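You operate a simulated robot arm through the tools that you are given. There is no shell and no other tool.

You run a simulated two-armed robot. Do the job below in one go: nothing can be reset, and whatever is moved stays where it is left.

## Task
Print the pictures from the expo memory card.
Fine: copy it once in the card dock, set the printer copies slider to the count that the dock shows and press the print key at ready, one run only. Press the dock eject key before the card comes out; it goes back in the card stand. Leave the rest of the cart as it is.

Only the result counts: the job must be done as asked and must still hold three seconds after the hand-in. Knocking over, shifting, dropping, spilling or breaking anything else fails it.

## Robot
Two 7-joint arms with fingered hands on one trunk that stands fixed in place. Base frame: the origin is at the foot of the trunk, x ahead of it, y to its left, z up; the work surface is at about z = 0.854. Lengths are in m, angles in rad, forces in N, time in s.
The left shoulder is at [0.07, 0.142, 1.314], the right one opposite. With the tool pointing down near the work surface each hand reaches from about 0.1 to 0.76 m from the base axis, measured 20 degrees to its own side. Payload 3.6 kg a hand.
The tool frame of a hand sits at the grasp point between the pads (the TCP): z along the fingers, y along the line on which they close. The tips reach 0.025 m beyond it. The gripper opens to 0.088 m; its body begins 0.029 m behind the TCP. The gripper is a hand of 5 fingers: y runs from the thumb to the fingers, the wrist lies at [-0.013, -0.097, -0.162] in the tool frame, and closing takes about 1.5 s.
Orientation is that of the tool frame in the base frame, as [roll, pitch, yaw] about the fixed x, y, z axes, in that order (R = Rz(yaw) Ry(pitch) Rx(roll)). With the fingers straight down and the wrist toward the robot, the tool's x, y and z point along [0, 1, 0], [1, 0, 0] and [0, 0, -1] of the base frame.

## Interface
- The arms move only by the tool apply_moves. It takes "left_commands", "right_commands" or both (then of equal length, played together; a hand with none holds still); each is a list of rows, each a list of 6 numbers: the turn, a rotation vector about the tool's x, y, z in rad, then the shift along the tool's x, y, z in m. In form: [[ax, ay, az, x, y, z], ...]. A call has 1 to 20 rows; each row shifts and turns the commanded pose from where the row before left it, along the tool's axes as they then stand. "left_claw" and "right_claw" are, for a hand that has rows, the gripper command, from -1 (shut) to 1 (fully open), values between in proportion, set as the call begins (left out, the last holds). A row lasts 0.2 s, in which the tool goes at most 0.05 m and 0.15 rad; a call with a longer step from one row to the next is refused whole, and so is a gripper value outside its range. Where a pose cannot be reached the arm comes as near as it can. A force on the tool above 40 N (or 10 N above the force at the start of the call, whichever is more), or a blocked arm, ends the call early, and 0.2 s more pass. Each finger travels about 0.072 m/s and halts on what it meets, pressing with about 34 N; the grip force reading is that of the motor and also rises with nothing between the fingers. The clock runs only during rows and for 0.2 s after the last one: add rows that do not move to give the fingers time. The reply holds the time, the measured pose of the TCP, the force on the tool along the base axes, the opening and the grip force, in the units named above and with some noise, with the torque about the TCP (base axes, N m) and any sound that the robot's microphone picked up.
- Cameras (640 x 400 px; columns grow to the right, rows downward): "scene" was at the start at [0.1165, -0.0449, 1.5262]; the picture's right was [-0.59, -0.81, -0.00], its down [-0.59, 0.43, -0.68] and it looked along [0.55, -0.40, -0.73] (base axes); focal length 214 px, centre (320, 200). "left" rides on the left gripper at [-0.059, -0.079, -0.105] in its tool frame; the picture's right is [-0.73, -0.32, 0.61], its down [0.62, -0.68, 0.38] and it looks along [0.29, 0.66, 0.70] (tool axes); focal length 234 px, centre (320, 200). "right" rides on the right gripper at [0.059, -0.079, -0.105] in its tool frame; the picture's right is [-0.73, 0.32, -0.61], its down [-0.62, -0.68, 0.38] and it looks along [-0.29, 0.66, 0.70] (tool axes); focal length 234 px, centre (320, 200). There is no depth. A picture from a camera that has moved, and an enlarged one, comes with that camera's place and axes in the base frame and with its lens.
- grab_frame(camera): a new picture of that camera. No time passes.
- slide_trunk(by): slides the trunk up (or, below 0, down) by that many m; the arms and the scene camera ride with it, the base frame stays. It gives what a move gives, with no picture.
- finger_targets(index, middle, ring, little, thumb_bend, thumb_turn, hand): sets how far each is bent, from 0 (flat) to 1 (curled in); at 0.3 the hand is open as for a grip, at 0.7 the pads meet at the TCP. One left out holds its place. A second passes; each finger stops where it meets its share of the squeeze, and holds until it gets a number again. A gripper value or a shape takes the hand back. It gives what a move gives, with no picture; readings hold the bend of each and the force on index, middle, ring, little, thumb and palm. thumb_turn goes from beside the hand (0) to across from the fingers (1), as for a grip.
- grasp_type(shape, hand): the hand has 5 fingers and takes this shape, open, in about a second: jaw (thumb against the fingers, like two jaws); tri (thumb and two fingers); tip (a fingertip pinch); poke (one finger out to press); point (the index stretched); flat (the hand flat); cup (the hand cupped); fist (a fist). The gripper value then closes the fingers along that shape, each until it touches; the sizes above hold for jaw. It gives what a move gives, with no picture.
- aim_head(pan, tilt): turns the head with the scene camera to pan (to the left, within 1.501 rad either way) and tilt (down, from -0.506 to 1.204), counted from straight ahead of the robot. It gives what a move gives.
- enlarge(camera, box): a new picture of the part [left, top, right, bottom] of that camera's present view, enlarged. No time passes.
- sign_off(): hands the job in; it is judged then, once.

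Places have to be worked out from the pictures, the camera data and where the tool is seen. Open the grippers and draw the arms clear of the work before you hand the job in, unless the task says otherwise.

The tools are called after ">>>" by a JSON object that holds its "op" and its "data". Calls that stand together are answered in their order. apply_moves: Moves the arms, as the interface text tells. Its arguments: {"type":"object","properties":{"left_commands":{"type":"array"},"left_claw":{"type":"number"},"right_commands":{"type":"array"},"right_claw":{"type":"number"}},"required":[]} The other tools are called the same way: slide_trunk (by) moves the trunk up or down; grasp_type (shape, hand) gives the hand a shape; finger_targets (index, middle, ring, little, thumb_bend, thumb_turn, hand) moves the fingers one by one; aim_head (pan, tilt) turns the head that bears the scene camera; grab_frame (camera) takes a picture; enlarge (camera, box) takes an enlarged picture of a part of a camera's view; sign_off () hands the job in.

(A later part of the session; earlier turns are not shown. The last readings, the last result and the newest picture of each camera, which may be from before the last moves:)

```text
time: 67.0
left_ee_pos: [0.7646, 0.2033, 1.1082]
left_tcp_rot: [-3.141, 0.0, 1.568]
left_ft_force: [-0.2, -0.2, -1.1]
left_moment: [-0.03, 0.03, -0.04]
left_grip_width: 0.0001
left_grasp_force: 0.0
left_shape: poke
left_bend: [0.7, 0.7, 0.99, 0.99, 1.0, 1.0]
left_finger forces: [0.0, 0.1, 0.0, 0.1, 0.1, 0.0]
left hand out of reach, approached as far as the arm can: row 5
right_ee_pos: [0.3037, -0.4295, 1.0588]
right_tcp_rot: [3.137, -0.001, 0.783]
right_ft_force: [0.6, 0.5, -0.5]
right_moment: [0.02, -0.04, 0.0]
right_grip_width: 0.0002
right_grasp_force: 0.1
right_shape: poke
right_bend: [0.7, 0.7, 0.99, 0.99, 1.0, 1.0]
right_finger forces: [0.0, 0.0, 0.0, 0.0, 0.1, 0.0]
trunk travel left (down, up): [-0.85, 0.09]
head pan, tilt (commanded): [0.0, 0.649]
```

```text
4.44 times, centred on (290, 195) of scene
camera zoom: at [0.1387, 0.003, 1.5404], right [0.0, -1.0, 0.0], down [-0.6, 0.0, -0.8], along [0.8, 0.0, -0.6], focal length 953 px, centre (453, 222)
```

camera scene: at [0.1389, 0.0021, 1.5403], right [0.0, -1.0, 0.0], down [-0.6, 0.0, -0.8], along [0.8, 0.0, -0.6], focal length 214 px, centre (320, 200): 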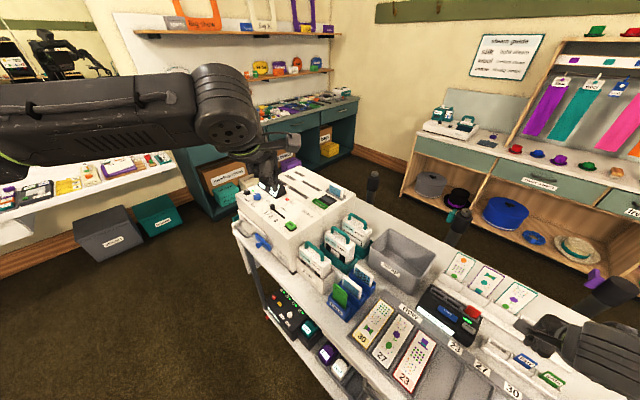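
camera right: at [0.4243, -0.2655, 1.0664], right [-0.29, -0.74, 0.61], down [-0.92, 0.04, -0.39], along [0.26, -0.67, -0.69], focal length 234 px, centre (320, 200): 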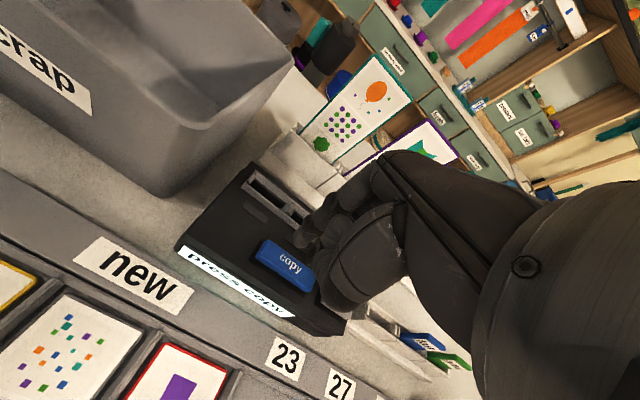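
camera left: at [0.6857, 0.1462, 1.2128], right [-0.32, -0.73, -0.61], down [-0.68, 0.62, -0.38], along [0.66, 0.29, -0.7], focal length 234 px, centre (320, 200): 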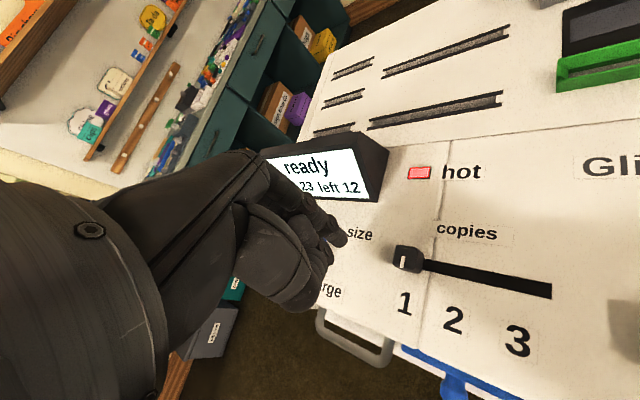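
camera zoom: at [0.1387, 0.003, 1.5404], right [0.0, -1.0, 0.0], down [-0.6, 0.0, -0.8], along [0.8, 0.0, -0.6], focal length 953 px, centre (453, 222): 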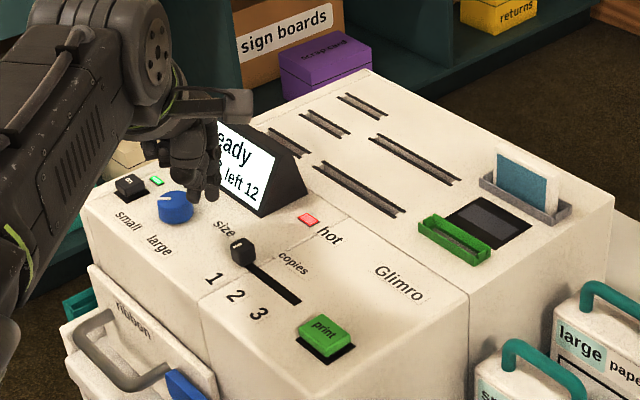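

With the closer view the knob is at about (0.745, 0.1745), panel z≈1.04, stops at u-spacing 30 mm. The fingertip is lined up 30 mm beyond the knob; I lower it to just above the panel and check.

>>> {"op": "apply_moves", "data": {"left_commands": [[0, 0, 0, 0, 0, 0.01], [0, 0, 0, 0, 0, 0.01], [0, 0, 0, 0, 0, 0.008], [0, 0, 0, 0, 0, 0]]}}

>>> {"op": "enlarge", "data": {"camera": "left", "box": [260, 150, 480, 320]}}

>>> {"op": "enlarge", "data": {"camera": "scene", "box": [255, 175, 315, 230]}}

```text
time: 68.0
left_ee_pos: [0.7623, 0.2011, 1.0779]
left_tcp_rot: [3.141, 0.001, 1.57]
left_ft_force: [0.1, -1.2, -0.7]
left_moment: [0.0, 0.0, -0.02]
left_grip_width: 0.0
left_grasp_force: 0.0
left_shape: poke
left_bend: [0.7, 0.7, 0.99, 0.99, 1.0, 1.0]
left_finger forces: [0.0, 0.0, 0.0, 0.1, 0.1, 0.0]
left hand out of reach, approached as far as the arm can: row 2
right_ee_pos: [0.3031, -0.4295, 1.0604]
right_tcp_rot: [3.138, -0.002, 0.785]
right_ft_force: [0.2, 0.7, 0.2]
right_moment: [0.01, 0.0, 0.0]
right_grip_width: 0.0
right_grasp_force: 0.1
right_shape: poke
right_bend: [0.7, 0.7, 0.99, 0.99, 1.0, 1.0]
right_finger forces: [0.0, 0.0, 0.1, 0.0, 0.0, 0.1]
trunk travel left (down, up): [-0.85, 0.09]
head pan, tilt (commanded): [0.0, 0.649]
```

```text
2.35 times, centred on (370, 235) of left
camera zoom: at [0.6832, 0.1443, 1.1827], right [-0.32, -0.73, -0.61], down [-0.68, 0.62, -0.38], along [0.66, 0.29, -0.7], focal length 551 px, centre (202, 118)
```

zoom: 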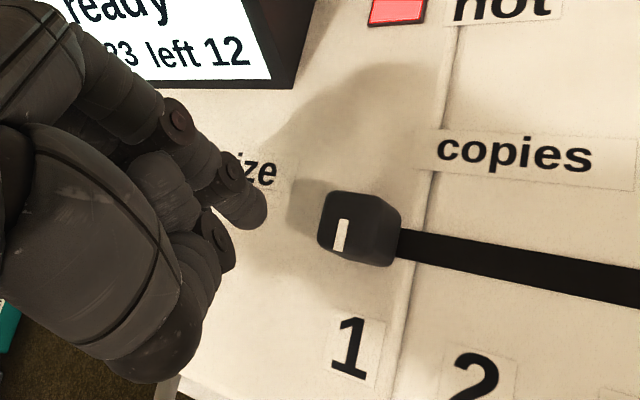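

```text
7.27 times, centred on (285, 202) of scene
camera zoom: at [0.139, 0.0016, 1.5403], right [0.0, -1.0, 0.0], down [-0.6, 0.0, -0.8], along [0.8, 0.0, -0.6], focal length 1560 px, centre (574, 182)
```

zoom: 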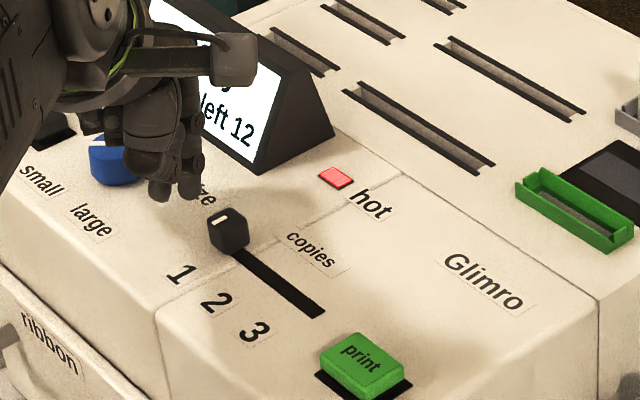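

The fingertip is beside the knob on its far-left side, in line with the slot. I lower 7 mm and start sliding toward position 2, stopping short to check.

>>> {"op": "apply_moves", "data": {"left_commands": [[0, 0, 0, 0, 0, 0.004], [0, 0, 0, 0, 0, 0.003], [0, 0, 0, 0, 0, 0], [0, 0, 0, -0.0035, -0.0035, 0], [0, 0, 0, -0.0035, -0.0035, 0], [0, 0, 0, -0.0035, -0.0035, 0], [0, 0, 0, 0, 0, 0]]}}

>>> {"op": "enlarge", "data": {"camera": "left", "box": [260, 150, 480, 320]}}

>>> {"op": "enlarge", "data": {"camera": "scene", "box": [255, 175, 315, 230]}}

```text
time: 69.6
left_ee_pos: [0.7593, 0.1901, 1.0691]
left_tcp_rot: [3.14, 0.001, 1.57]
left_ft_force: [-0.1, -0.7, 0.7]
left_moment: [-0.01, 0.04, -0.02]
left_grip_width: 0.0002
left_grasp_force: 0.1
left_shape: poke
left_bend: [0.7, 0.7, 0.99, 0.99, 1.0, 1.0]
left_finger forces: [0.0, 0.0, 0.0, 0.0, 0.0, 0.0]
left hand out of reach, approached as far as the arm can: row 5, 6
right_ee_pos: [0.3052, -0.4296, 1.0591]
right_tcp_rot: [3.139, 0.001, 0.786]
right_ft_force: [1.0, -0.5, -0.1]
right_moment: [-0.01, 0.01, -0.01]
right_grip_width: 0.0
right_grasp_force: 0.1
right_shape: poke
right_bend: [0.7, 0.7, 0.99, 0.99, 1.0, 1.0]
right_finger forces: [0.0, 0.0, 0.0, 0.1, 0.0, 0.0]
trunk travel left (down, up): [-0.85, 0.09]
head pan, tilt (commanded): [0.0, 0.649]
```

```text
2.35 times, centred on (370, 235) of left
camera zoom: at [0.6806, 0.1332, 1.174], right [-0.32, -0.73, -0.61], down [-0.68, 0.62, -0.38], along [0.66, 0.29, -0.7], focal length 551 px, centre (202, 118)
```

zoom: 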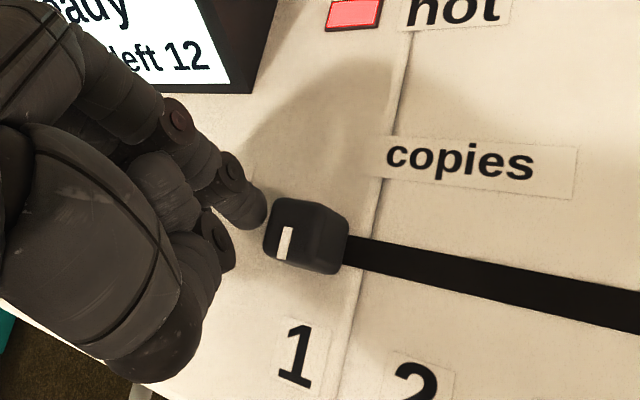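

```text
7.27 times, centred on (285, 202) of scene
camera zoom: at [0.139, 0.0021, 1.5403], right [0.0, -1.0, 0.0], down [-0.6, 0.0, -0.8], along [0.8, 0.0, -0.6], focal length 1560 px, centre (574, 182)
```

zoom: 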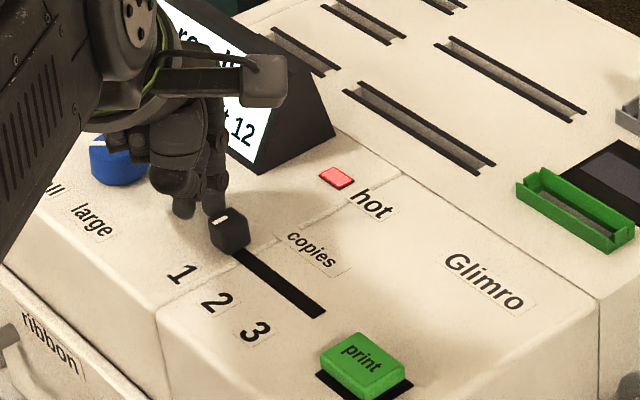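

The tip is right next to the knob but about 5 mm too far back; I correct that sideways and push 20 mm along the slot, then look.

>>> {"op": "apply_moves", "data": {"left_commands": [[0, 0, 0, 0.0035, -0.0035, 0], [0, 0, 0, 0, 0, 0], [0, 0, 0, -0.0028, -0.0028, 0], [0, 0, 0, -0.0028, -0.0028, 0], [0, 0, 0, -0.0028, -0.0028, 0], [0, 0, 0, -0.0028, -0.0028, 0], [0, 0, 0, -0.0028, -0.0028, 0], [0, 0, 0, 0, 0, 0]]}}

>>> {"op": "enlarge", "data": {"camera": "left", "box": [260, 150, 480, 320]}}

>>> {"op": "enlarge", "data": {"camera": "scene", "box": [255, 175, 315, 230]}}

```text
time: 71.4
left_ee_pos: [0.7594, 0.1818, 1.0673]
left_tcp_rot: [3.141, 0.002, 1.572]
left_ft_force: [1.7, 1.9, -0.1]
left_moment: [0.03, 0.0, 0.02]
left_grip_width: 0.0001
left_grasp_force: 0.0
left_shape: poke
left_bend: [0.7, 0.7, 0.99, 0.99, 1.0, 1.0]
left_finger forces: [1.7, 0.0, 0.1, 0.0, 0.0, 0.0]
left hand out of reach, approached as far as the arm can: row 1, 4, 6
right_ee_pos: [0.3041, -0.4279, 1.059]
right_tcp_rot: [3.137, -0.001, 0.785]
right_ft_force: [0.2, -1.1, 0.1]
right_moment: [0.02, 0.01, -0.02]
right_grip_width: 0.0
right_grasp_force: 0.1
right_shape: poke
right_bend: [0.7, 0.7, 0.99, 0.99, 1.0, 1.0]
right_finger forces: [0.0, 0.0, 0.0, 0.0, 0.1, 0.0]
trunk travel left (down, up): [-0.85, 0.09]
head pan, tilt (commanded): [0.0, 0.649]
```

```text
2.35 times, centred on (370, 235) of left
camera zoom: at [0.6803, 0.1236, 1.1715], right [-0.32, -0.73, -0.61], down [-0.68, 0.62, -0.38], along [0.66, 0.29, -0.7], focal length 551 px, centre (202, 118)
```

zoom: 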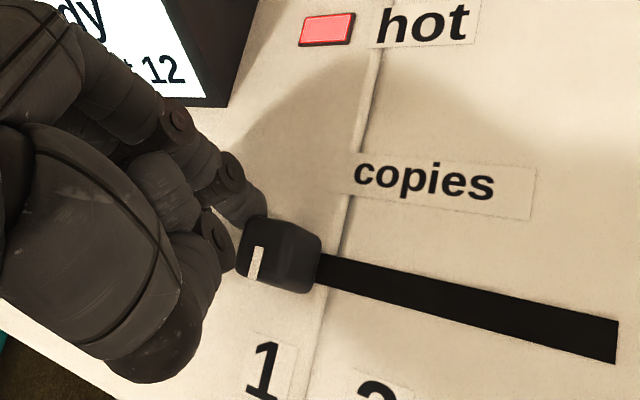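

```text
7.27 times, centred on (285, 202) of scene
camera zoom: at [0.1394, 0.0027, 1.5403], right [0.0, -1.0, 0.0], down [-0.6, 0.0, -0.8], along [0.8, 0.0, -0.6], focal length 1560 px, centre (574, 182)
```

zoom: 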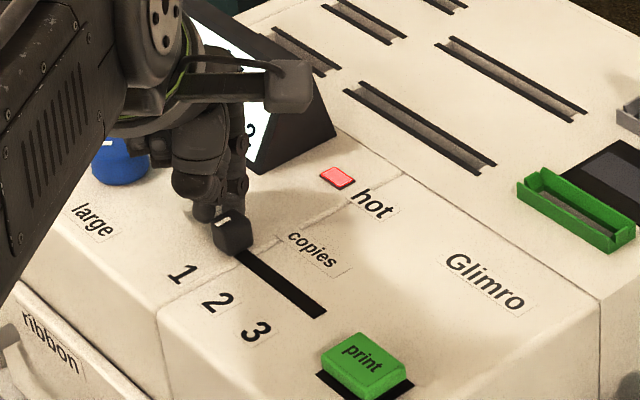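

The hand hardly moved along x — near full stretch the arm is reluctant — and the tip slipped toward the knob's back corner (only ~2 N). I raise the finger clear and back off to unstick the arm before retrying.

>>> {"op": "apply_moves", "data": {"left_commands": [[0, 0, 0, 0, 0, -0.015], [0, 0, 0, 0, 0, -0.02], [0, 0, 0, 0, -0.02, 0], [0, 0, 0, 0, -0.02, 0], [0, 0, 0, 0, -0.02, 0], [0, 0, 0, 0, 0, 0]]}}

>>> {"op": "enlarge", "data": {"camera": "scene", "box": [255, 175, 315, 230]}}

>>> {"op": "grab_frame", "data": {"camera": "left"}}

```text
time: 72.8
left_ee_pos: [0.7636, 0.1803, 1.1021]
left_tcp_rot: [-3.141, 0.001, 1.569]
left_ft_force: [-1.3, -1.2, -0.2]
left_moment: [-0.01, -0.01, -0.01]
left_grip_width: 0.0
left_grasp_force: 0.1
left_shape: poke
left_bend: [0.7, 0.7, 0.99, 0.99, 1.0, 1.0]
left_finger forces: [0.1, 0.1, 0.0, 0.0, 0.1, 0.0]
left hand out of reach, approached as far as the arm can: row 1, 3, 4, 5
right_ee_pos: [0.305, -0.4285, 1.0593]
right_tcp_rot: [3.141, 0.001, 0.786]
right_ft_force: [-1.3, 1.0, 0.7]
right_moment: [0.02, -0.03, 0.02]
right_grip_width: 0.0
right_grasp_force: 0.1
right_shape: poke
right_bend: [0.7, 0.7, 0.99, 0.99, 1.0, 1.0]
right_finger forces: [0.0, 0.0, 0.1, 0.1, 0.0, 0.0]
trunk travel left (down, up): [-0.85, 0.09]
head pan, tilt (commanded): [0.0, 0.649]
```

```text
7.27 times, centred on (285, 202) of scene
camera zoom: at [0.1392, 0.0022, 1.5403], right [0.0, -1.0, 0.0], down [-0.6, 0.0, -0.8], along [0.8, 0.0, -0.6], focal length 1560 px, centre (574, 182)
```

zoom: 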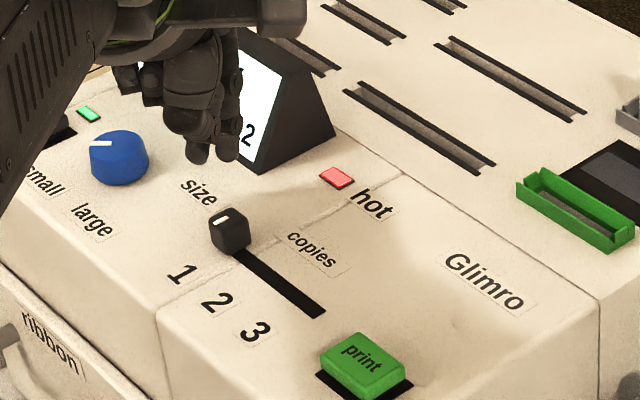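

```text
taken
camera left: at [0.6841, 0.1225, 1.206], right [-0.32, -0.73, -0.61], down [-0.68, 0.62, -0.38], along [0.66, 0.29, -0.7], focal length 234 px, centre (320, 200)
```

left: 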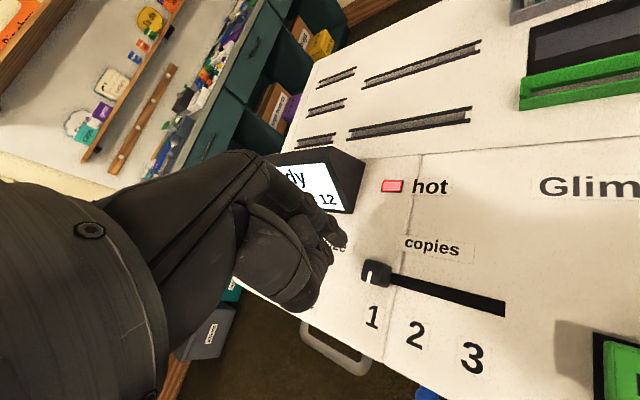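

The arm is locked near full stretch: x does not respond while y and z do. I raise the hand well up while drawing back, to bend the elbow out of that straight configuration.

>>> {"op": "apply_moves", "data": {"left_commands": [[0, 0, 0, 0, -0.01, -0.03], [0, 0, 0, 0, -0.01, -0.03], [0, 0, 0, 0, -0.015, -0.03], [0, 0, 0, 0, -0.015, -0.03], [0, 0, 0, 0, -0.02, -0.02], [0, 0, 0, 0, -0.02, -0.02], [0, 0, 0, 0, -0.02, 0], [0, 0, 0, 0, -0.02, 0]]}}

```text
time: 74.6
left_ee_pos: [0.7538, 0.1785, 1.2713]
left_tcp_rot: [-3.139, 0.004, 1.571]
left_ft_force: [0.3, -0.1, 0.5]
left_moment: [0.01, -0.01, 0.03]
left_grip_width: 0.0001
left_grasp_force: 0.0
left_shape: poke
left_bend: [0.7, 0.7, 0.99, 0.99, 1.0, 1.0]
left_finger forces: [0.0, 0.1, 0.1, 0.1, 0.0, 0.1]
left hand out of reach, approached as far as the arm can: row 1, 2, 3, 4, 5, 6, 7, 8
right_ee_pos: [0.3038, -0.4282, 1.0591]
right_tcp_rot: [3.138, 0.0, 0.785]
right_ft_force: [0.7, 0.0, 0.9]
right_moment: [0.0, 0.02, -0.03]
right_grip_width: 0.0003
right_grasp_force: 0.1
right_shape: poke
right_bend: [0.7, 0.7, 0.99, 0.99, 1.0, 1.0]
right_finger forces: [0.0, 0.0, 0.2, 0.0, 0.0, 0.0]
trunk travel left (down, up): [-0.85, 0.09]
head pan, tilt (commanded): [0.0, 0.649]
```

It follows only along an arc (x fell to 0.754). I try lateral motion toward the robot's midline combined with drawing back, to get the elbow bending.

>>> {"op": "apply_moves", "data": {"left_commands": [[0, 0, 0, -0.03, -0.01, 0], [0, 0, 0, -0.03, -0.02, 0], [0, 0, 0, -0.03, -0.02, 0], [0, 0, 0, -0.03, -0.02, 0], [0, 0, 0, -0.02, -0.03, 0], [0, 0, 0, 0, -0.03, 0], [0, 0, 0, 0, -0.03, 0], [0, 0, 0, 0, -0.03, 0]]}}

```text
time: 76.4
left_ee_pos: [0.7129, -0.002, 1.2988]
left_tcp_rot: [3.141, 0.0, 1.567]
left_ft_force: [0.3, 0.5, 0.3]
left_moment: [-0.02, 0.01, 0.01]
left_grip_width: 0.0
left_grasp_force: 0.1
left_shape: poke
left_bend: [0.7, 0.7, 0.99, 0.99, 1.0, 1.0]
left_finger forces: [0.1, 0.1, 0.1, 0.1, 0.0, 0.0]
left hand out of reach, approached as far as the arm can: row 1, 2, 3, 4, 5, 6, 7, 8
right_ee_pos: [0.3035, -0.4292, 1.0586]
right_tcp_rot: [3.137, -0.002, 0.785]
right_ft_force: [0.4, 1.1, 0.8]
right_moment: [-0.01, -0.01, 0.01]
right_grip_width: 0.0001
right_grasp_force: 0.2
right_shape: poke
right_bend: [0.7, 0.7, 0.99, 0.99, 1.0, 1.0]
right_finger forces: [0.0, 0.1, 0.1, 0.0, 0.0, 0.0]
trunk travel left (down, up): [-0.85, 0.09]
head pan, tilt (commanded): [0.0, 0.649]
```

The hand slides only along its reach limit, as if the elbow stays straight. I look at the arm itself to understand its configuration.

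>>> {"op": "aim_head", "data": {"pan": 0.5, "tilt": 0.3}}

>>> {"op": "grab_frame", "data": {"camera": "scene"}}

>>> {"op": "grab_frame", "data": {"camera": "left"}}

```text
time: 77.3
left_ee_pos: [0.7125, -0.0006, 1.2987]
left_tcp_rot: [-3.141, 0.001, 1.572]
left_ft_force: [-0.2, -0.7, 0.1]
left_moment: [-0.02, -0.03, -0.02]
left_grip_width: 0.0001
left_grasp_force: 0.1
left_shape: poke
left_bend: [0.7, 0.7, 0.99, 0.99, 1.0, 1.0]
left_finger forces: [0.0, 0.0, 0.0, 0.1, 0.1, 0.0]
right_ee_pos: [0.3051, -0.4291, 1.0586]
right_tcp_rot: [3.138, 0.0, 0.784]
right_ft_force: [0.3, 0.7, -0.6]
right_moment: [-0.04, 0.0, 0.0]
right_grip_width: 0.0
right_grasp_force: 0.1
right_shape: poke
right_bend: [0.7, 0.7, 0.99, 0.99, 1.0, 1.0]
right_finger forces: [0.0, 0.0, 0.0, 0.0, 0.0, 0.0]
trunk travel left (down, up): [-0.85, 0.09]
head pan, tilt (commanded): [0.499, 0.3]
```

```text
taken
camera scene: at [0.1343, 0.0469, 1.572], right [0.48, -0.88, 0.0], down [-0.26, -0.14, -0.96], along [0.84, 0.46, -0.3], focal length 214 px, centre (320, 200)
```

scene: 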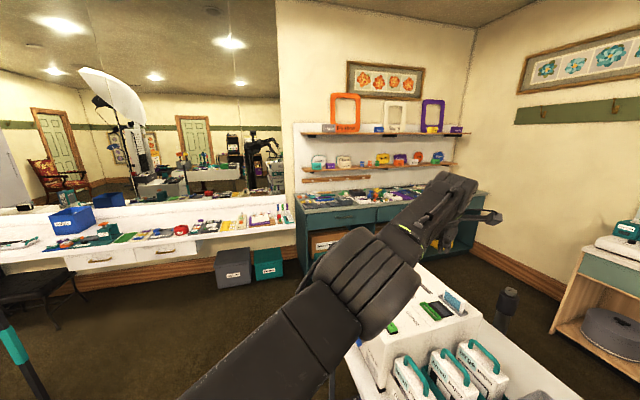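

```text
taken
camera left: at [0.6329, -0.0586, 1.4042], right [-0.32, -0.73, -0.61], down [-0.68, 0.62, -0.38], along [0.66, 0.29, -0.7], focal length 234 px, centre (320, 200)
```

left: 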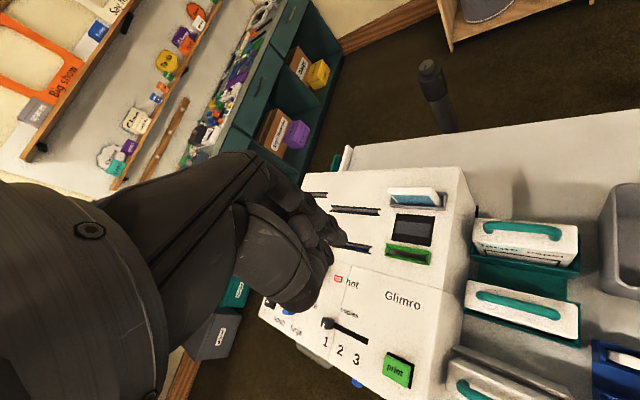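

The arm is stretched straight with the wrist strongly bent. I tilt the hand so the fingers point more forward (easing the wrist), then draw back again.

>>> {"op": "apply_moves", "data": {"left_commands": [[-0.13, 0, 0, 0, 0, 0], [-0.13, 0, 0, 0, 0, 0], [-0.13, 0, 0, 0, 0, 0], [-0.13, 0, 0, 0, 0, 0], [0, 0, 0, 0, -0.026, -0.015], [0, 0, 0, 0, -0.026, -0.015], [0, 0, 0, 0, -0.026, -0.015], [0, 0, 0, 0, -0.026, -0.015], [0, 0, 0, 0, 0, 0]]}}

```text
time: 79.3
left_ee_pos: [0.768, -0.053, 1.3331]
left_tcp_rot: [2.622, 0.001, 1.569]
left_ft_force: [-0.5, -0.1, 0.7]
left_moment: [0.02, -0.02, 0.03]
left_grip_width: 0.0001
left_grasp_force: 0.0
left_shape: poke
left_bend: [0.7, 0.7, 0.99, 0.99, 1.0, 1.0]
left_finger forces: [0.1, 0.1, 0.1, 0.0, 0.1, 0.0]
left hand out of reach, approached as far as the arm can: row 1, 2, 3, 4, 5, 6, 7, 8
right_ee_pos: [0.3027, -0.4294, 1.0592]
right_tcp_rot: [3.137, -0.002, 0.785]
right_ft_force: [0.3, -0.2, 1.1]
right_moment: [-0.01, -0.04, -0.04]
right_grip_width: 0.0
right_grasp_force: 0.0
right_shape: poke
right_bend: [0.7, 0.7, 0.99, 0.99, 1.0, 1.0]
right_finger forces: [0.1, 0.1, 0.1, 0.1, 0.0, 0.0]
trunk travel left (down, up): [-0.85, 0.09]
head pan, tilt (commanded): [0.499, 0.3]
```

Still rigidly extended. I try the other direction: moving down (well clear of everything) before drawing back.

>>> {"op": "apply_moves", "data": {"left_commands": [[0, 0, 0, 0, -0.0149, 0.026], [0, 0, 0, 0, -0.0149, 0.026], [0, 0, 0, 0, -0.0149, 0.026], [0, 0, 0, 0, -0.0149, 0.026], [0, 0, 0, 0, -0.026, -0.0149], [0, 0, 0, 0, -0.026, -0.0149], [0, 0, 0, 0, -0.026, -0.0149], [0, 0, 0, 0, 0, 0]]}}

```text
time: 81.1
left_ee_pos: [0.7799, -0.0527, 1.2149]
left_tcp_rot: [2.62, 0.0, 1.57]
left_ft_force: [-0.7, -0.8, 0.1]
left_moment: [0.01, 0.03, -0.01]
left_grip_width: 0.0
left_grasp_force: 0.0
left_shape: poke
left_bend: [0.7, 0.7, 0.99, 0.99, 1.0, 1.0]
left_finger forces: [0.0, 0.0, 0.2, 0.0, 0.0, 0.0]
left hand out of reach, approached as far as the arm can: row 1, 2, 3, 5, 6, 7
right_ee_pos: [0.3045, -0.4306, 1.0588]
right_tcp_rot: [3.137, 0.001, 0.787]
right_ft_force: [0.4, -0.5, 0.3]
right_moment: [-0.01, 0.0, -0.04]
right_grip_width: 0.0
right_grasp_force: 0.1
right_shape: poke
right_bend: [0.7, 0.7, 0.99, 0.99, 1.0, 1.0]
right_finger forces: [0.1, 0.0, 0.0, 0.1, 0.0, 0.1]
trunk travel left (down, up): [-0.85, 0.09]
head pan, tilt (commanded): [0.499, 0.3]
```

No inward response yet. I try moving outward to the left (clear above the printer) and then drawing back.

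>>> {"op": "apply_moves", "data": {"left_commands": [[0, 0, 0, 0.04, 0, 0], [0, 0, 0, 0.04, 0, 0], [0, 0, 0, 0.04, 0, 0], [0, 0, 0, 0.04, 0, 0], [0, 0, 0, 0.04, 0, 0], [0, 0, 0, 0.04, 0, 0], [0, 0, 0, 0.04, 0, 0], [0, 0, 0, 0, -0.026, -0.0149], [0, 0, 0, 0, -0.026, -0.0149], [0, 0, 0, 0, -0.026, -0.0149], [0, 0, 0, 0, 0, 0]]}}

>>> {"op": "grab_frame", "data": {"camera": "scene"}}

```text
time: 83.5
left_ee_pos: [0.8326, 0.219, 1.214]
left_tcp_rot: [2.621, 0.0, 1.572]
left_ft_force: [0.2, 0.0, -0.4]
left_moment: [0.01, 0.01, -0.01]
left_grip_width: 0.0
left_grasp_force: 0.1
left_shape: poke
left_bend: [0.7, 0.7, 0.99, 0.99, 1.0, 1.0]
left_finger forces: [0.1, 0.0, 0.0, 0.1, 0.0, 0.0]
left hand out of reach, approached as far as the arm can: row 1, 2, 3, 4, 5, 8, 9, 10
right_ee_pos: [0.3044, -0.4295, 1.0582]
right_tcp_rot: [3.138, 0.0, 0.785]
right_ft_force: [-0.1, -0.7, 0.4]
right_moment: [-0.01, 0.01, -0.03]
right_grip_width: 0.0002
right_grasp_force: 0.1
right_shape: poke
right_bend: [0.7, 0.7, 0.99, 0.99, 1.0, 1.0]
right_finger forces: [0.0, 0.1, 0.1, 0.0, 0.0, 0.0]
trunk travel left (down, up): [-0.85, 0.09]
head pan, tilt (commanded): [0.499, 0.3]
```

```text
taken
camera scene: at [0.1342, 0.0466, 1.5721], right [0.48, -0.88, 0.0], down [-0.26, -0.14, -0.96], along [0.84, 0.46, -0.3], focal length 214 px, centre (320, 200)
```

scene: 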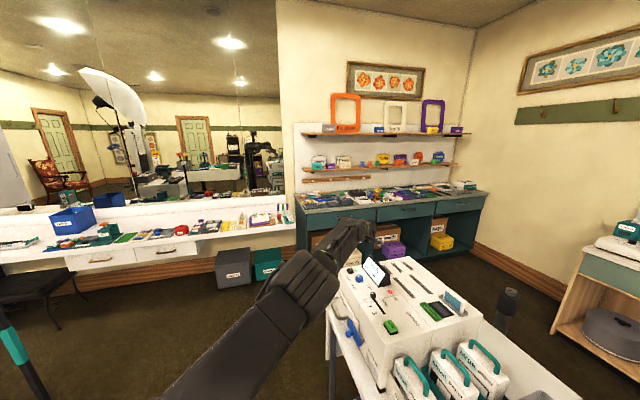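

The arm follows sideways but not inward. I try full-size inward steps together with a return of the hand tilt.

>>> {"op": "apply_moves", "data": {"left_commands": [[0, 0, 0, 0, -0.0434, -0.0245], [0, 0, 0, 0, -0.0434, -0.0245], [0, 0, 0, 0, -0.0434, -0.0245], [0, 0, 0, 0, -0.0434, -0.0245], [0, 0, 0, 0, -0.0434, -0.0245], [0, 0, 0, 0, -0.0434, -0.0245]]}}

```text
time: 84.9
left_ee_pos: [0.8326, 0.221, 1.2151]
left_tcp_rot: [2.622, 0.002, 1.57]
left_ft_force: [0.6, 0.2, -0.7]
left_moment: [0.01, 0.02, 0.0]
left_grip_width: 0.0001
left_grasp_force: 0.0
left_shape: poke
left_bend: [0.7, 0.7, 0.99, 0.99, 1.0, 1.0]
left_finger forces: [0.0, 0.2, 0.1, 0.0, 0.1, 0.0]
left hand out of reach, approached as far as the arm can: row 1, 2, 3, 4, 5, 6
right_ee_pos: [0.3031, -0.4287, 1.0591]
right_tcp_rot: [3.139, 0.001, 0.786]
right_ft_force: [0.8, -0.4, -0.2]
right_moment: [-0.02, -0.02, 0.01]
right_grip_width: 0.0
right_grasp_force: 0.1
right_shape: poke
right_bend: [0.7, 0.7, 0.99, 0.99, 1.0, 1.0]
right_finger forces: [0.1, 0.0, 0.0, 0.0, 0.1, 0.1]
trunk travel left (down, up): [-0.85, 0.09]
head pan, tilt (commanded): [0.499, 0.3]
```

Pure inward steps do nothing. I use hand rotation instead: tilting the fingers back the other way while pulling inward, so the elbow takes part of the rotation.

>>> {"op": "apply_moves", "data": {"left_commands": [[0.14, 0, 0, 0, -0.02, -0.01], [0.14, 0, 0, 0, -0.02, -0.01], [0.14, 0, 0, 0, -0.02, 0], [0.14, 0, 0, 0, -0.02, 0], [0.14, 0, 0, 0, -0.02, 0], [0.14, 0, 0, 0, -0.02, 0], [0, 0, 0, 0, -0.03, 0], [0, 0, 0, 0, -0.03, 0]]}}

```text
time: 86.7
left_ee_pos: [0.7032, 0.2197, 1.2153]
left_tcp_rot: [-2.821, 0.002, 1.569]
left_ft_force: [-0.1, -1.1, -0.7]
left_moment: [0.01, 0.01, 0.0]
left_grip_width: 0.0
left_grasp_force: 0.0
left_shape: poke
left_bend: [0.7, 0.7, 0.99, 0.99, 1.0, 1.0]
left_finger forces: [0.1, 0.0, 0.0, 0.1, 0.0, 0.0]
left hand out of reach, approached as far as the arm can: row 1, 5, 6, 7, 8
right_ee_pos: [0.3049, -0.4291, 1.0594]
right_tcp_rot: [3.138, 0.0, 0.785]
right_ft_force: [0.2, 0.1, -0.2]
right_moment: [0.02, 0.02, -0.01]
right_grip_width: 0.0003
right_grasp_force: 0.1
right_shape: poke
right_bend: [0.7, 0.7, 0.99, 0.99, 1.0, 1.0]
right_finger forces: [0.0, 0.0, 0.0, 0.0, 0.0, 0.0]
trunk travel left (down, up): [-0.85, 0.09]
head pan, tilt (commanded): [0.499, 0.3]
```

Large inward targets are refused at full stretch, so I try gentle tangential steps (down and to the right) that also come inward only ~2 mm per step, which should let the elbow start bending.

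>>> {"op": "apply_moves", "data": {"left_commands": [[0, 0, 0, -0.03, 0.0098, 0.0178], [0, 0, 0, -0.03, 0.0077, 0.0185], [0, 0, 0, -0.03, 0.0056, 0.0192], [0, 0, 0, -0.03, 0.0035, 0.0199], [0, 0, 0, -0.03, 0.0015, 0.0206], [0, 0, 0, 0, 0, 0]]}}

```text
time: 88.1
left_ee_pos: [0.6959, 0.068, 1.1145]
left_tcp_rot: [-2.822, 0.001, 1.569]
left_ft_force: [-0.9, -1.2, 0.0]
left_moment: [0.0, 0.02, 0.01]
left_grip_width: 0.0
left_grasp_force: 0.0
left_shape: poke
left_bend: [0.7, 0.7, 0.99, 0.99, 1.0, 1.0]
left_finger forces: [0.1, 0.0, 0.0, 0.0, 0.0, 0.0]
left hand out of reach, approached as far as the arm can: row 1, 3, 5
right_ee_pos: [0.3048, -0.4297, 1.0592]
right_tcp_rot: [3.139, 0.0, 0.785]
right_ft_force: [-1.0, -0.4, -0.4]
right_moment: [-0.04, -0.01, 0.0]
right_grip_width: 0.0002
right_grasp_force: 0.0
right_shape: poke
right_bend: [0.7, 0.7, 0.99, 0.99, 1.0, 1.0]
right_finger forces: [0.1, 0.0, 0.0, 0.0, 0.1, 0.0]
trunk travel left (down, up): [-0.85, 0.09]
head pan, tilt (commanded): [0.499, 0.3]
```

That worked: the hand came about 13 mm inside its reach limit, so the elbow is bending. I continue inward and slightly up with small steps.

>>> {"op": "apply_moves", "data": {"left_commands": [[0, 0, 0, 0, -0.0126, -0.0064], [0, 0, 0, 0, -0.0126, -0.0064], [0, 0, 0, 0, -0.0126, -0.0064], [0, 0, 0, 0, -0.0126, -0.0064], [0, 0, 0, 0, -0.0252, -0.0128], [0, 0, 0, 0, -0.0252, -0.0128], [0, 0, 0, 0, 0, 0]]}}

```text
time: 89.7
left_ee_pos: [0.6892, 0.0552, 1.2]
left_tcp_rot: [-2.821, -0.001, 1.57]
left_ft_force: [1.3, 0.4, 0.5]
left_moment: [0.03, 0.03, -0.04]
left_grip_width: 0.0
left_grasp_force: 0.0
left_shape: poke
left_bend: [0.7, 0.7, 0.99, 0.99, 1.0, 1.0]
left_finger forces: [0.0, 0.0, 0.1, 0.0, 0.1, 0.0]
left hand out of reach, approached as far as the arm can: row 1, 2, 3, 4, 5, 6
right_ee_pos: [0.3035, -0.4286, 1.0582]
right_tcp_rot: [3.138, 0.0, 0.786]
right_ft_force: [-0.5, -0.3, 0.0]
right_moment: [0.0, -0.01, 0.01]
right_grip_width: 0.0002
right_grasp_force: 0.0
right_shape: poke
right_bend: [0.7, 0.7, 0.99, 0.99, 1.0, 1.0]
right_finger forces: [0.1, 0.0, 0.1, 0.1, 0.0, 0.0]
trunk travel left (down, up): [-0.85, 0.09]
head pan, tilt (commanded): [0.499, 0.3]
```

Still riding the limit. I combine downward and inward motion in the same steps (clear space below down to z≈1.11), the one combination not yet tried.

>>> {"op": "apply_moves", "data": {"left_commands": [[0, 0, 0, 0, -0.0191, 0.0379], [0, 0, 0, 0, -0.0191, 0.0379], [0, 0, 0, 0, -0.0285, 0.0094], [0, 0, 0, 0, -0.0285, 0.0094], [0, 0, 0, 0, 0, 0]]}}

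```text
time: 90.9
left_ee_pos: [0.686, 0.0259, 1.1462]
left_tcp_rot: [-2.82, 0.002, 1.57]
left_ft_force: [0.3, 0.5, -0.3]
left_moment: [0.01, 0.0, 0.01]
left_grip_width: 0.0
left_grasp_force: 0.0
left_shape: poke
left_bend: [0.7, 0.7, 0.99, 0.99, 1.0, 1.0]
left_finger forces: [0.0, 0.0, 0.0, 0.0, 0.0, 0.0]
left hand out of reach, approached as far as the arm can: row 1, 2, 3, 4
right_ee_pos: [0.3042, -0.4294, 1.0587]
right_tcp_rot: [3.138, -0.001, 0.786]
right_ft_force: [-0.3, 0.1, 0.4]
right_moment: [-0.02, -0.01, -0.01]
right_grip_width: 0.0
right_grasp_force: 0.0
right_shape: poke
right_bend: [0.7, 0.7, 0.99, 0.99, 1.0, 1.0]
right_finger forces: [0.1, 0.1, 0.1, 0.0, 0.1, 0.1]
trunk travel left (down, up): [-0.85, 0.09]
head pan, tilt (commanded): [0.499, 0.3]
```

No change. The last untested combination is moving left while drawing inward; the space above the printer panel is clear at this height.

>>> {"op": "apply_moves", "data": {"left_commands": [[0, 0, 0, 0.04, -0.019, 0.0063], [0, 0, 0, 0.04, -0.019, 0.0063], [0, 0, 0, 0.04, -0.019, 0.0063], [0, 0, 0, 0.04, -0.019, 0.0063], [0, 0, 0, 0, 0, 0]]}}

```text
time: 92.1
left_ee_pos: [0.7097, 0.1672, 1.1458]
left_tcp_rot: [-2.819, -0.002, 1.569]
left_ft_force: [-0.4, -0.8, -0.6]
left_moment: [0.03, -0.03, -0.02]
left_grip_width: 0.0001
left_grasp_force: 0.1
left_shape: poke
left_bend: [0.7, 0.7, 0.99, 0.99, 1.0, 1.0]
left_finger forces: [0.0, 0.1, 0.1, 0.0, 0.0, 0.0]
left hand out of reach, approached as far as the arm can: row 1, 2, 3, 4
right_ee_pos: [0.3032, -0.4296, 1.0588]
right_tcp_rot: [3.139, -0.001, 0.787]
right_ft_force: [-0.2, 0.4, 0.7]
right_moment: [0.04, 0.04, -0.01]
right_grip_width: 0.0
right_grasp_force: 0.1
right_shape: poke
right_bend: [0.7, 0.7, 0.99, 0.99, 1.0, 1.0]
right_finger forces: [0.0, 0.0, 0.1, 0.1, 0.0, 0.0]
trunk travel left (down, up): [-0.85, 0.09]
head pan, tilt (commanded): [0.499, 0.3]
```

The left arm only slides on its reach limit, but rotation works. I fold the wrist further (fingers pointing back toward the robot) so the forearm itself must bend to satisfy the orientation, then draw inward.

>>> {"op": "apply_moves", "data": {"left_commands": [[0.14, 0, 0, 0, 0, -0.01], [0.14, 0, 0, 0, -0.01, -0.01], [0.14, 0, 0, 0, -0.01, -0.01], [0.14, 0, 0, 0, -0.01, 0], [0.14, 0, 0, 0, -0.01, 0], [0.14, 0, 0, 0, -0.01, 0], [0, 0, 0, 0, -0.03, 0], [0, 0, 0, 0, -0.03, 0]]}}

>>> {"op": "grab_frame", "data": {"camera": "scene"}}

```text
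time: 93.9
left_ee_pos: [0.693, 0.1617, 1.1778]
left_tcp_rot: [-2.746, 0.001, 1.544]
left_ft_force: [-0.8, 0.4, 0.0]
left_moment: [-0.03, -0.05, 0.01]
left_grip_width: 0.0
left_grasp_force: 0.2
left_shape: poke
left_bend: [0.7, 0.7, 0.99, 0.99, 1.0, 1.0]
left_finger forces: [0.1, 0.1, 0.0, 0.0, 0.0, 0.0]
left hand out of reach, approached as far as the arm can: row 1, 2, 3, 4, 5, 6, 7, 8
right_ee_pos: [0.3037, -0.4286, 1.0592]
right_tcp_rot: [3.139, 0.0, 0.785]
right_ft_force: [-0.5, -0.3, 0.0]
right_moment: [-0.01, 0.01, 0.02]
right_grip_width: 0.0
right_grasp_force: 0.1
right_shape: poke
right_bend: [0.7, 0.7, 0.99, 0.99, 1.0, 1.0]
right_finger forces: [0.1, 0.0, 0.0, 0.1, 0.1, 0.0]
trunk travel left (down, up): [-0.85, 0.09]
head pan, tilt (commanded): [0.499, 0.3]
```

```text
taken
camera scene: at [0.1343, 0.047, 1.5721], right [0.48, -0.88, 0.0], down [-0.26, -0.14, -0.96], along [0.84, 0.46, -0.3], focal length 214 px, centre (320, 200)
```

scene: 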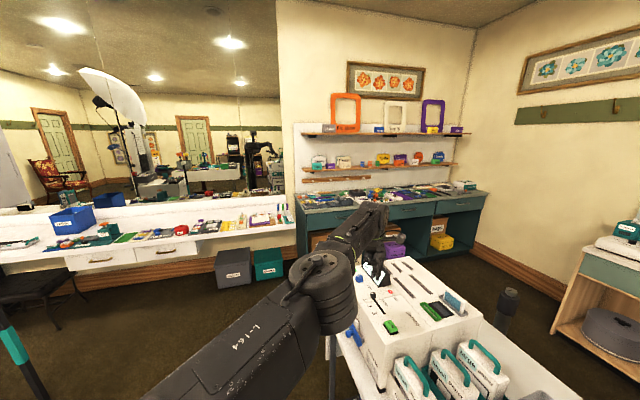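

Key insight: sideways or vertical motion does not bend a straight elbow, but turning the hand about the elbow's axis does. The elbow points outward, so I straighten the tilt and then turn the hand clockwise about the wrist.

>>> {"op": "apply_moves", "data": {"left_commands": [[-0.14, 0, 0, 0, 0.02, 0], [-0.14, 0, 0, 0, 0.02, 0], [-0.1, 0, 0, 0, 0.015, 0], [0, 0, 0.133, -0.0129, -0.0009, 0], [0, 0, 0.133, -0.0129, -0.0009, 0], [0, 0, 0.133, -0.0129, -0.0009, 0], [0, 0, 0.133, -0.0129, -0.0009, 0], [0, 0, 0.133, -0.0129, -0.0009, 0], [0, 0, 0.133, -0.0129, -0.0009, 0], [0, 0, 0, 0, 0, 0]]}}

```text
time: 96.1
left_ee_pos: [0.7228, 0.0894, 1.1629]
left_tcp_rot: [-3.13, 0.014, 0.748]
left_ft_force: [-0.2, 0.5, -0.3]
left_moment: [-0.01, -0.02, 0.01]
left_grip_width: 0.0
left_grasp_force: 0.0
left_shape: poke
left_bend: [0.7, 0.7, 0.99, 0.99, 1.0, 1.0]
left_finger forces: [0.1, 0.0, 0.0, 0.0, 0.0, 0.1]
left hand out of reach, approached as far as the arm can: row 1, 2, 6, 8
right_ee_pos: [0.3047, -0.4287, 1.0589]
right_tcp_rot: [3.138, 0.0, 0.786]
right_ft_force: [-0.6, 0.0, 1.2]
right_moment: [-0.03, 0.01, -0.02]
right_grip_width: 0.0
right_grasp_force: 0.1
right_shape: poke
right_bend: [0.7, 0.7, 0.99, 0.99, 1.0, 1.0]
right_finger forces: [0.0, 0.1, 0.0, 0.0, 0.0, 0.1]
trunk travel left (down, up): [-0.85, 0.09]
head pan, tilt (commanded): [0.499, 0.3]
```

The hand turned and the arm is now slightly inside its limit. I try drawing straight back.

>>> {"op": "apply_moves", "data": {"left_commands": [[0, 0, 0, -0.011, -0.0102, 0], [0, 0, 0, -0.011, -0.0102, 0], [0, 0, 0, -0.022, -0.0204, 0], [0, 0, 0, -0.022, -0.0204, 0], [0, 0, 0, -0.022, -0.0204, 0], [0, 0, 0, 0, 0, 0]]}}

```text
time: 97.5
left_ee_pos: [0.7207, 0.0806, 1.1684]
left_tcp_rot: [-3.131, 0.015, 0.749]
left_ft_force: [-0.1, 0.9, 0.0]
left_moment: [0.01, 0.0, 0.0]
left_grip_width: 0.0
left_grasp_force: 0.1
left_shape: poke
left_bend: [0.7, 0.7, 0.99, 0.99, 1.0, 1.0]
left_finger forces: [0.0, 0.0, 0.0, 0.0, 0.0, 0.0]
left hand out of reach, approached as far as the arm can: row 1, 2, 3, 4, 5
right_ee_pos: [0.3049, -0.4294, 1.0587]
right_tcp_rot: [3.138, 0.001, 0.784]
right_ft_force: [0.5, 0.4, 0.2]
right_moment: [0.02, 0.0, 0.0]
right_grip_width: 0.0002
right_grasp_force: 0.1
right_shape: poke
right_bend: [0.7, 0.7, 0.99, 0.99, 1.0, 1.0]
right_finger forces: [0.1, 0.0, 0.0, 0.1, 0.0, 0.0]
trunk travel left (down, up): [-0.85, 0.09]
head pan, tilt (commanded): [0.499, 0.3]
```

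No luck that way. I turn the hand the other way (counter-clockwise, to yaw ~2.3) about the wrist and then pull inward, in case the elbow bends with that sense.

>>> {"op": "apply_moves", "data": {"left_commands": [[0, 0, -0.133, 0.0129, -0.0009, 0], [0, 0, -0.133, 0.0129, -0.0009, 0], [0, 0, -0.133, 0.0129, -0.0009, 0], [0, 0, -0.133, 0.0129, -0.0009, 0], [0, 0, -0.133, 0.0129, -0.0009, 0], [0, 0, -0.133, 0.0129, -0.0009, 0], [0, 0, -0.133, 0.0129, -0.0009, 0], [0, 0, -0.133, 0.0129, -0.0009, 0], [0, 0, -0.133, 0.0129, -0.0009, 0], [0, 0, -0.133, 0.0129, -0.0009, 0], [0, 0, -0.133, 0.0129, -0.0009, 0], [0, 0, -0.133, 0.0129, -0.0009, 0], [0, 0, 0, 0.01, -0.01, 0], [0, 0, 0, 0.01, -0.01, 0], [0, 0, 0, 0.02, -0.02, 0], [0, 0, 0, 0.02, -0.02, 0], [0, 0, 0, 0, 0, 0]]}}

>>> {"op": "grab_frame", "data": {"camera": "scene"}}

```text
time: 101.1
left_ee_pos: [0.7417, 0.217, 1.1679]
left_tcp_rot: [-3.13, -0.008, 2.343]
left_ft_force: [-0.1, 0.1, -0.1]
left_moment: [0.0, 0.03, 0.02]
left_grip_width: 0.0
left_grasp_force: 0.1
left_shape: poke
left_bend: [0.7, 0.7, 0.99, 0.99, 1.0, 1.0]
left_finger forces: [0.0, 0.1, 0.0, 0.0, 0.0, 0.0]
left hand out of reach, approached as far as the arm can: row 3, 6, 9, 12, 13, 14, 15, 16
right_ee_pos: [0.3048, -0.4281, 1.0592]
right_tcp_rot: [3.138, 0.0, 0.785]
right_ft_force: [-0.3, 0.0, 0.6]
right_moment: [0.0, -0.01, 0.03]
right_grip_width: 0.0
right_grasp_force: 0.1
right_shape: poke
right_bend: [0.7, 0.7, 0.99, 0.99, 1.0, 1.0]
right_finger forces: [0.1, 0.0, 0.0, 0.0, 0.1, 0.0]
trunk travel left (down, up): [-0.85, 0.09]
head pan, tilt (commanded): [0.499, 0.3]
```

```text
taken
camera scene: at [0.1342, 0.0468, 1.5721], right [0.48, -0.88, 0.0], down [-0.26, -0.14, -0.96], along [0.84, 0.46, -0.3], focal length 214 px, centre (320, 200)
```

scene: 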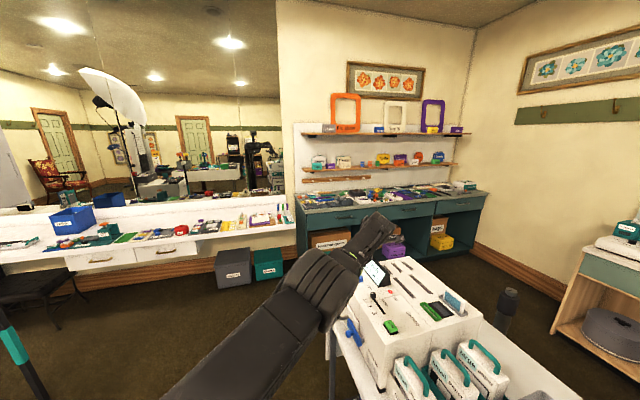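

Still on the limit. I try pointing the hand well forward (wrist nearly straight, where it has the most freedom) and then drawing back with mixed directions.

>>> {"op": "apply_moves", "data": {"left_commands": [[0, 0, 0.14, -0.0129, -0.0009, -0.01], [0, 0, 0.14, -0.0129, -0.0009, -0.01], [0, 0, 0.14, -0.0129, -0.0009, -0.01], [0, 0, 0.14, -0.0129, -0.0009, -0.01], [0, 0, 0.14, -0.0129, -0.0009, -0.01], [-0.14, 0, 0, 0, 0.02, -0.01], [-0.14, 0, 0, 0, 0.02, -0.01], [-0.14, 0, 0, 0, 0.02, -0.01], [-0.14, 0, 0, 0, 0.02, -0.01], [-0.14, 0, 0, 0, 0.015, -0.01], [-0.14, 0, 0, 0, 0.015, -0.01], [-0.14, 0, 0, 0, 0.01, -0.01], [0, 0, 0, 0, -0.01, -0.02], [0, 0, 0, 0, -0.01, -0.02], [0, 0, 0, 0, -0.01, -0.02], [0, 0, 0, 0, -0.01, -0.02]]}}

```text
time: 104.5
left_ee_pos: [0.855, 0.1599, 1.3263]
left_tcp_rot: [2.176, 0.0, 1.643]
left_ft_force: [-1.1, -0.4, 0.1]
left_moment: [0.02, 0.02, 0.03]
left_grip_width: 0.0002
left_grasp_force: 0.0
left_shape: poke
left_bend: [0.7, 0.7, 0.99, 0.99, 1.0, 1.0]
left_finger forces: [0.0, 0.1, 0.1, 0.0, 0.0, 0.0]
left hand out of reach, approached as far as the arm can: row 4, 10, 12, 13, 14, 15, 16
right_ee_pos: [0.3043, -0.4285, 1.0589]
right_tcp_rot: [3.139, -0.001, 0.787]
right_ft_force: [0.7, 0.5, 0.1]
right_moment: [0.01, -0.02, -0.03]
right_grip_width: 0.0001
right_grasp_force: 0.0
right_shape: poke
right_bend: [0.7, 0.7, 0.99, 0.99, 1.0, 1.0]
right_finger forces: [0.0, 0.0, 0.0, 0.0, 0.0, 0.0]
trunk travel left (down, up): [-0.85, 0.09]
head pan, tilt (commanded): [0.499, 0.3]
```

Rotating with the wrist fixed just re-straightens the elbow. I now combine rotation and a modest inward target in the same steps: tilting back from forward-pointing while pulling in 8 mm per step.

>>> {"op": "apply_moves", "data": {"left_commands": [[0.14, 0, 0, 0, -0.0277, 0.0073], [0.14, 0, 0, 0, -0.0285, 0.0081], [0.14, 0, 0, 0, -0.0292, 0.009], [0.14, 0, 0, 0, -0.0298, 0.0099], [0.14, 0, 0, 0, -0.0303, 0.011], [0.14, 0, 0, 0, -0.0305, 0.012], [0.14, 0, 0, 0, -0.0307, 0.0132], [0, 0, 0, 0, 0, 0]]}}

```text
time: 106.3
left_ee_pos: [0.7603, 0.1432, 1.1667]
left_tcp_rot: [-3.124, 0.0, 1.644]
left_ft_force: [0.2, -0.9, 0.3]
left_moment: [-0.05, 0.0, 0.0]
left_grip_width: 0.0001
left_grasp_force: 0.1
left_shape: poke
left_bend: [0.7, 0.7, 0.99, 0.99, 1.0, 1.0]
left_finger forces: [0.0, 0.0, 0.1, 0.0, 0.0, 0.1]
left hand out of reach, approached as far as the arm can: row 1, 2, 3, 4, 5, 6, 7
right_ee_pos: [0.3041, -0.4291, 1.0586]
right_tcp_rot: [3.136, 0.0, 0.787]
right_ft_force: [0.3, 0.3, -0.5]
right_moment: [0.01, 0.04, -0.03]
right_grip_width: 0.0001
right_grasp_force: 0.1
right_shape: poke
right_bend: [0.7, 0.7, 0.99, 0.99, 1.0, 1.0]
right_finger forces: [0.0, 0.1, 0.0, 0.0, 0.0, 0.0]
trunk travel left (down, up): [-0.85, 0.09]
head pan, tilt (commanded): [0.499, 0.3]
```

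No effect with pitch. I try the same combination with yaw: turning clockwise about the wrist while pulling in 8 mm per step.

>>> {"op": "apply_moves", "data": {"left_commands": [[0, 0, 0.14, -0.0136, -0.008, 0], [0, 0, 0.14, -0.0147, -0.0079, 0], [0, 0, 0.14, -0.0158, -0.0077, 0], [0, 0, 0.14, -0.0169, -0.0073, 0], [0, 0, 0.14, -0.0179, -0.0068, 0], [0, 0, 0.14, -0.0188, -0.0061, 0], [0, 0, 0, 0, 0, 0]]}}

>>> {"op": "apply_moves", "data": {"left_commands": [[0, 0, -0.14, 0.0078, -0.0061, 0], [0, 0, -0.14, 0.0083, -0.0068, 0], [0, 0, -0.14, 0.0093, -0.0073, 0], [0, 0, -0.14, 0.0104, -0.0077, 0], [0, 0, -0.14, 0.0115, -0.0079, 0], [0, 0, -0.14, 0.0126, -0.008, 0], [0, 0, -0.14, 0.0136, -0.008, 0], [0, 0, -0.14, 0.0147, -0.0079, 0], [0, 0, -0.14, 0.0158, -0.0077, 0], [0, 0, 0, 0, 0, 0]]}}

```text
time: 107.9
left_ee_pos: [0.7223, 0.0602, 1.1698]
left_tcp_rot: [-3.129, 0.013, 0.802]
left_ft_force: [-0.1, 0.1, 0.6]
left_moment: [0.0, -0.02, 0.04]
left_grip_width: 0.0001
left_grasp_force: 0.0
left_shape: poke
left_bend: [0.7, 0.7, 0.99, 0.99, 1.0, 1.0]
left_finger forces: [0.1, 0.0, 0.1, 0.0, 0.0, 0.0]
left hand out of reach, approached as far as the arm can: row 1, 2, 3, 4, 5, 6
right_ee_pos: [0.3043, -0.4276, 1.0596]
right_tcp_rot: [3.138, 0.002, 0.786]
right_ft_force: [-0.3, -0.6, 0.0]
right_moment: [-0.01, 0.01, 0.02]
right_grip_width: 0.0
right_grasp_force: 0.0
right_shape: poke
right_bend: [0.7, 0.7, 0.99, 0.99, 1.0, 1.0]
right_finger forces: [0.0, 0.0, 0.0, 0.0, 0.0, 0.0]
trunk travel left (down, up): [-0.85, 0.09]
head pan, tilt (commanded): [0.499, 0.3]
```

```text
time: 110.1
left_ee_pos: [0.7505, 0.1583, 1.1713]
left_tcp_rot: [-3.126, -0.009, 2.066]
left_ft_force: [-0.1, -0.4, 0.7]
left_moment: [-0.01, 0.04, -0.01]
left_grip_width: 0.0
left_grasp_force: 0.1
left_shape: poke
left_bend: [0.7, 0.7, 0.99, 0.99, 1.0, 1.0]
left_finger forces: [0.0, 0.1, 0.1, 0.1, 0.0, 0.0]
left hand out of reach, approached as far as the arm can: row 1, 2, 3, 4, 5, 6, 7, 8, 9
right_ee_pos: [0.3045, -0.4291, 1.059]
right_tcp_rot: [3.139, 0.002, 0.786]
right_ft_force: [-0.3, 0.4, -0.1]
right_moment: [0.0, 0.01, -0.01]
right_grip_width: 0.0
right_grasp_force: 0.1
right_shape: poke
right_bend: [0.7, 0.7, 0.99, 0.99, 1.0, 1.0]
right_finger forces: [0.0, 0.1, 0.0, 0.1, 0.0, 0.1]
trunk travel left (down, up): [-0.85, 0.09]
head pan, tilt (commanded): [0.499, 0.3]
```

I test very fine inward steps (1 mm each) to see whether the solver accepts them.

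>>> {"op": "apply_moves", "data": {"left_commands": [[0, 0, 0, 0.0005, -0.0009, 0], [0, 0, 0, 0.0005, -0.0009, 0], [0, 0, 0, 0.0005, -0.0009, 0], [0, 0, 0, 0.0005, -0.0009, 0], [0, 0, 0, 0.0005, -0.0009, 0], [0, 0, 0, 0.0005, -0.0009, 0], [0, 0, 0, 0.0005, -0.0009, 0], [0, 0, 0, 0.0005, -0.0009, 0], [0, 0, 0, 0.0005, -0.0009, 0], [0, 0, 0, 0.0005, -0.0009, 0]]}}

```text
time: 112.3
left_ee_pos: [0.7509, 0.1567, 1.171]
left_tcp_rot: [-3.126, -0.005, 2.063]
left_ft_force: [0.0, -0.7, 0.8]
left_moment: [0.0, -0.01, 0.0]
left_grip_width: 0.0
left_grasp_force: 0.0
left_shape: poke
left_bend: [0.7, 0.7, 0.99, 0.99, 1.0, 1.0]
left_finger forces: [0.1, 0.1, 0.1, 0.0, 0.1, 0.1]
left hand out of reach, approached as far as the arm can: row 3, 6, 10
right_ee_pos: [0.305, -0.4296, 1.0592]
right_tcp_rot: [3.138, -0.002, 0.784]
right_ft_force: [0.1, -0.5, 0.0]
right_moment: [-0.02, 0.01, 0.0]
right_grip_width: 0.0
right_grasp_force: 0.0
right_shape: poke
right_bend: [0.7, 0.7, 0.99, 0.99, 1.0, 1.0]
right_finger forces: [0.0, 0.1, 0.0, 0.0, 0.0, 0.0]
trunk travel left (down, up): [-0.85, 0.09]
head pan, tilt (commanded): [0.499, 0.3]
```

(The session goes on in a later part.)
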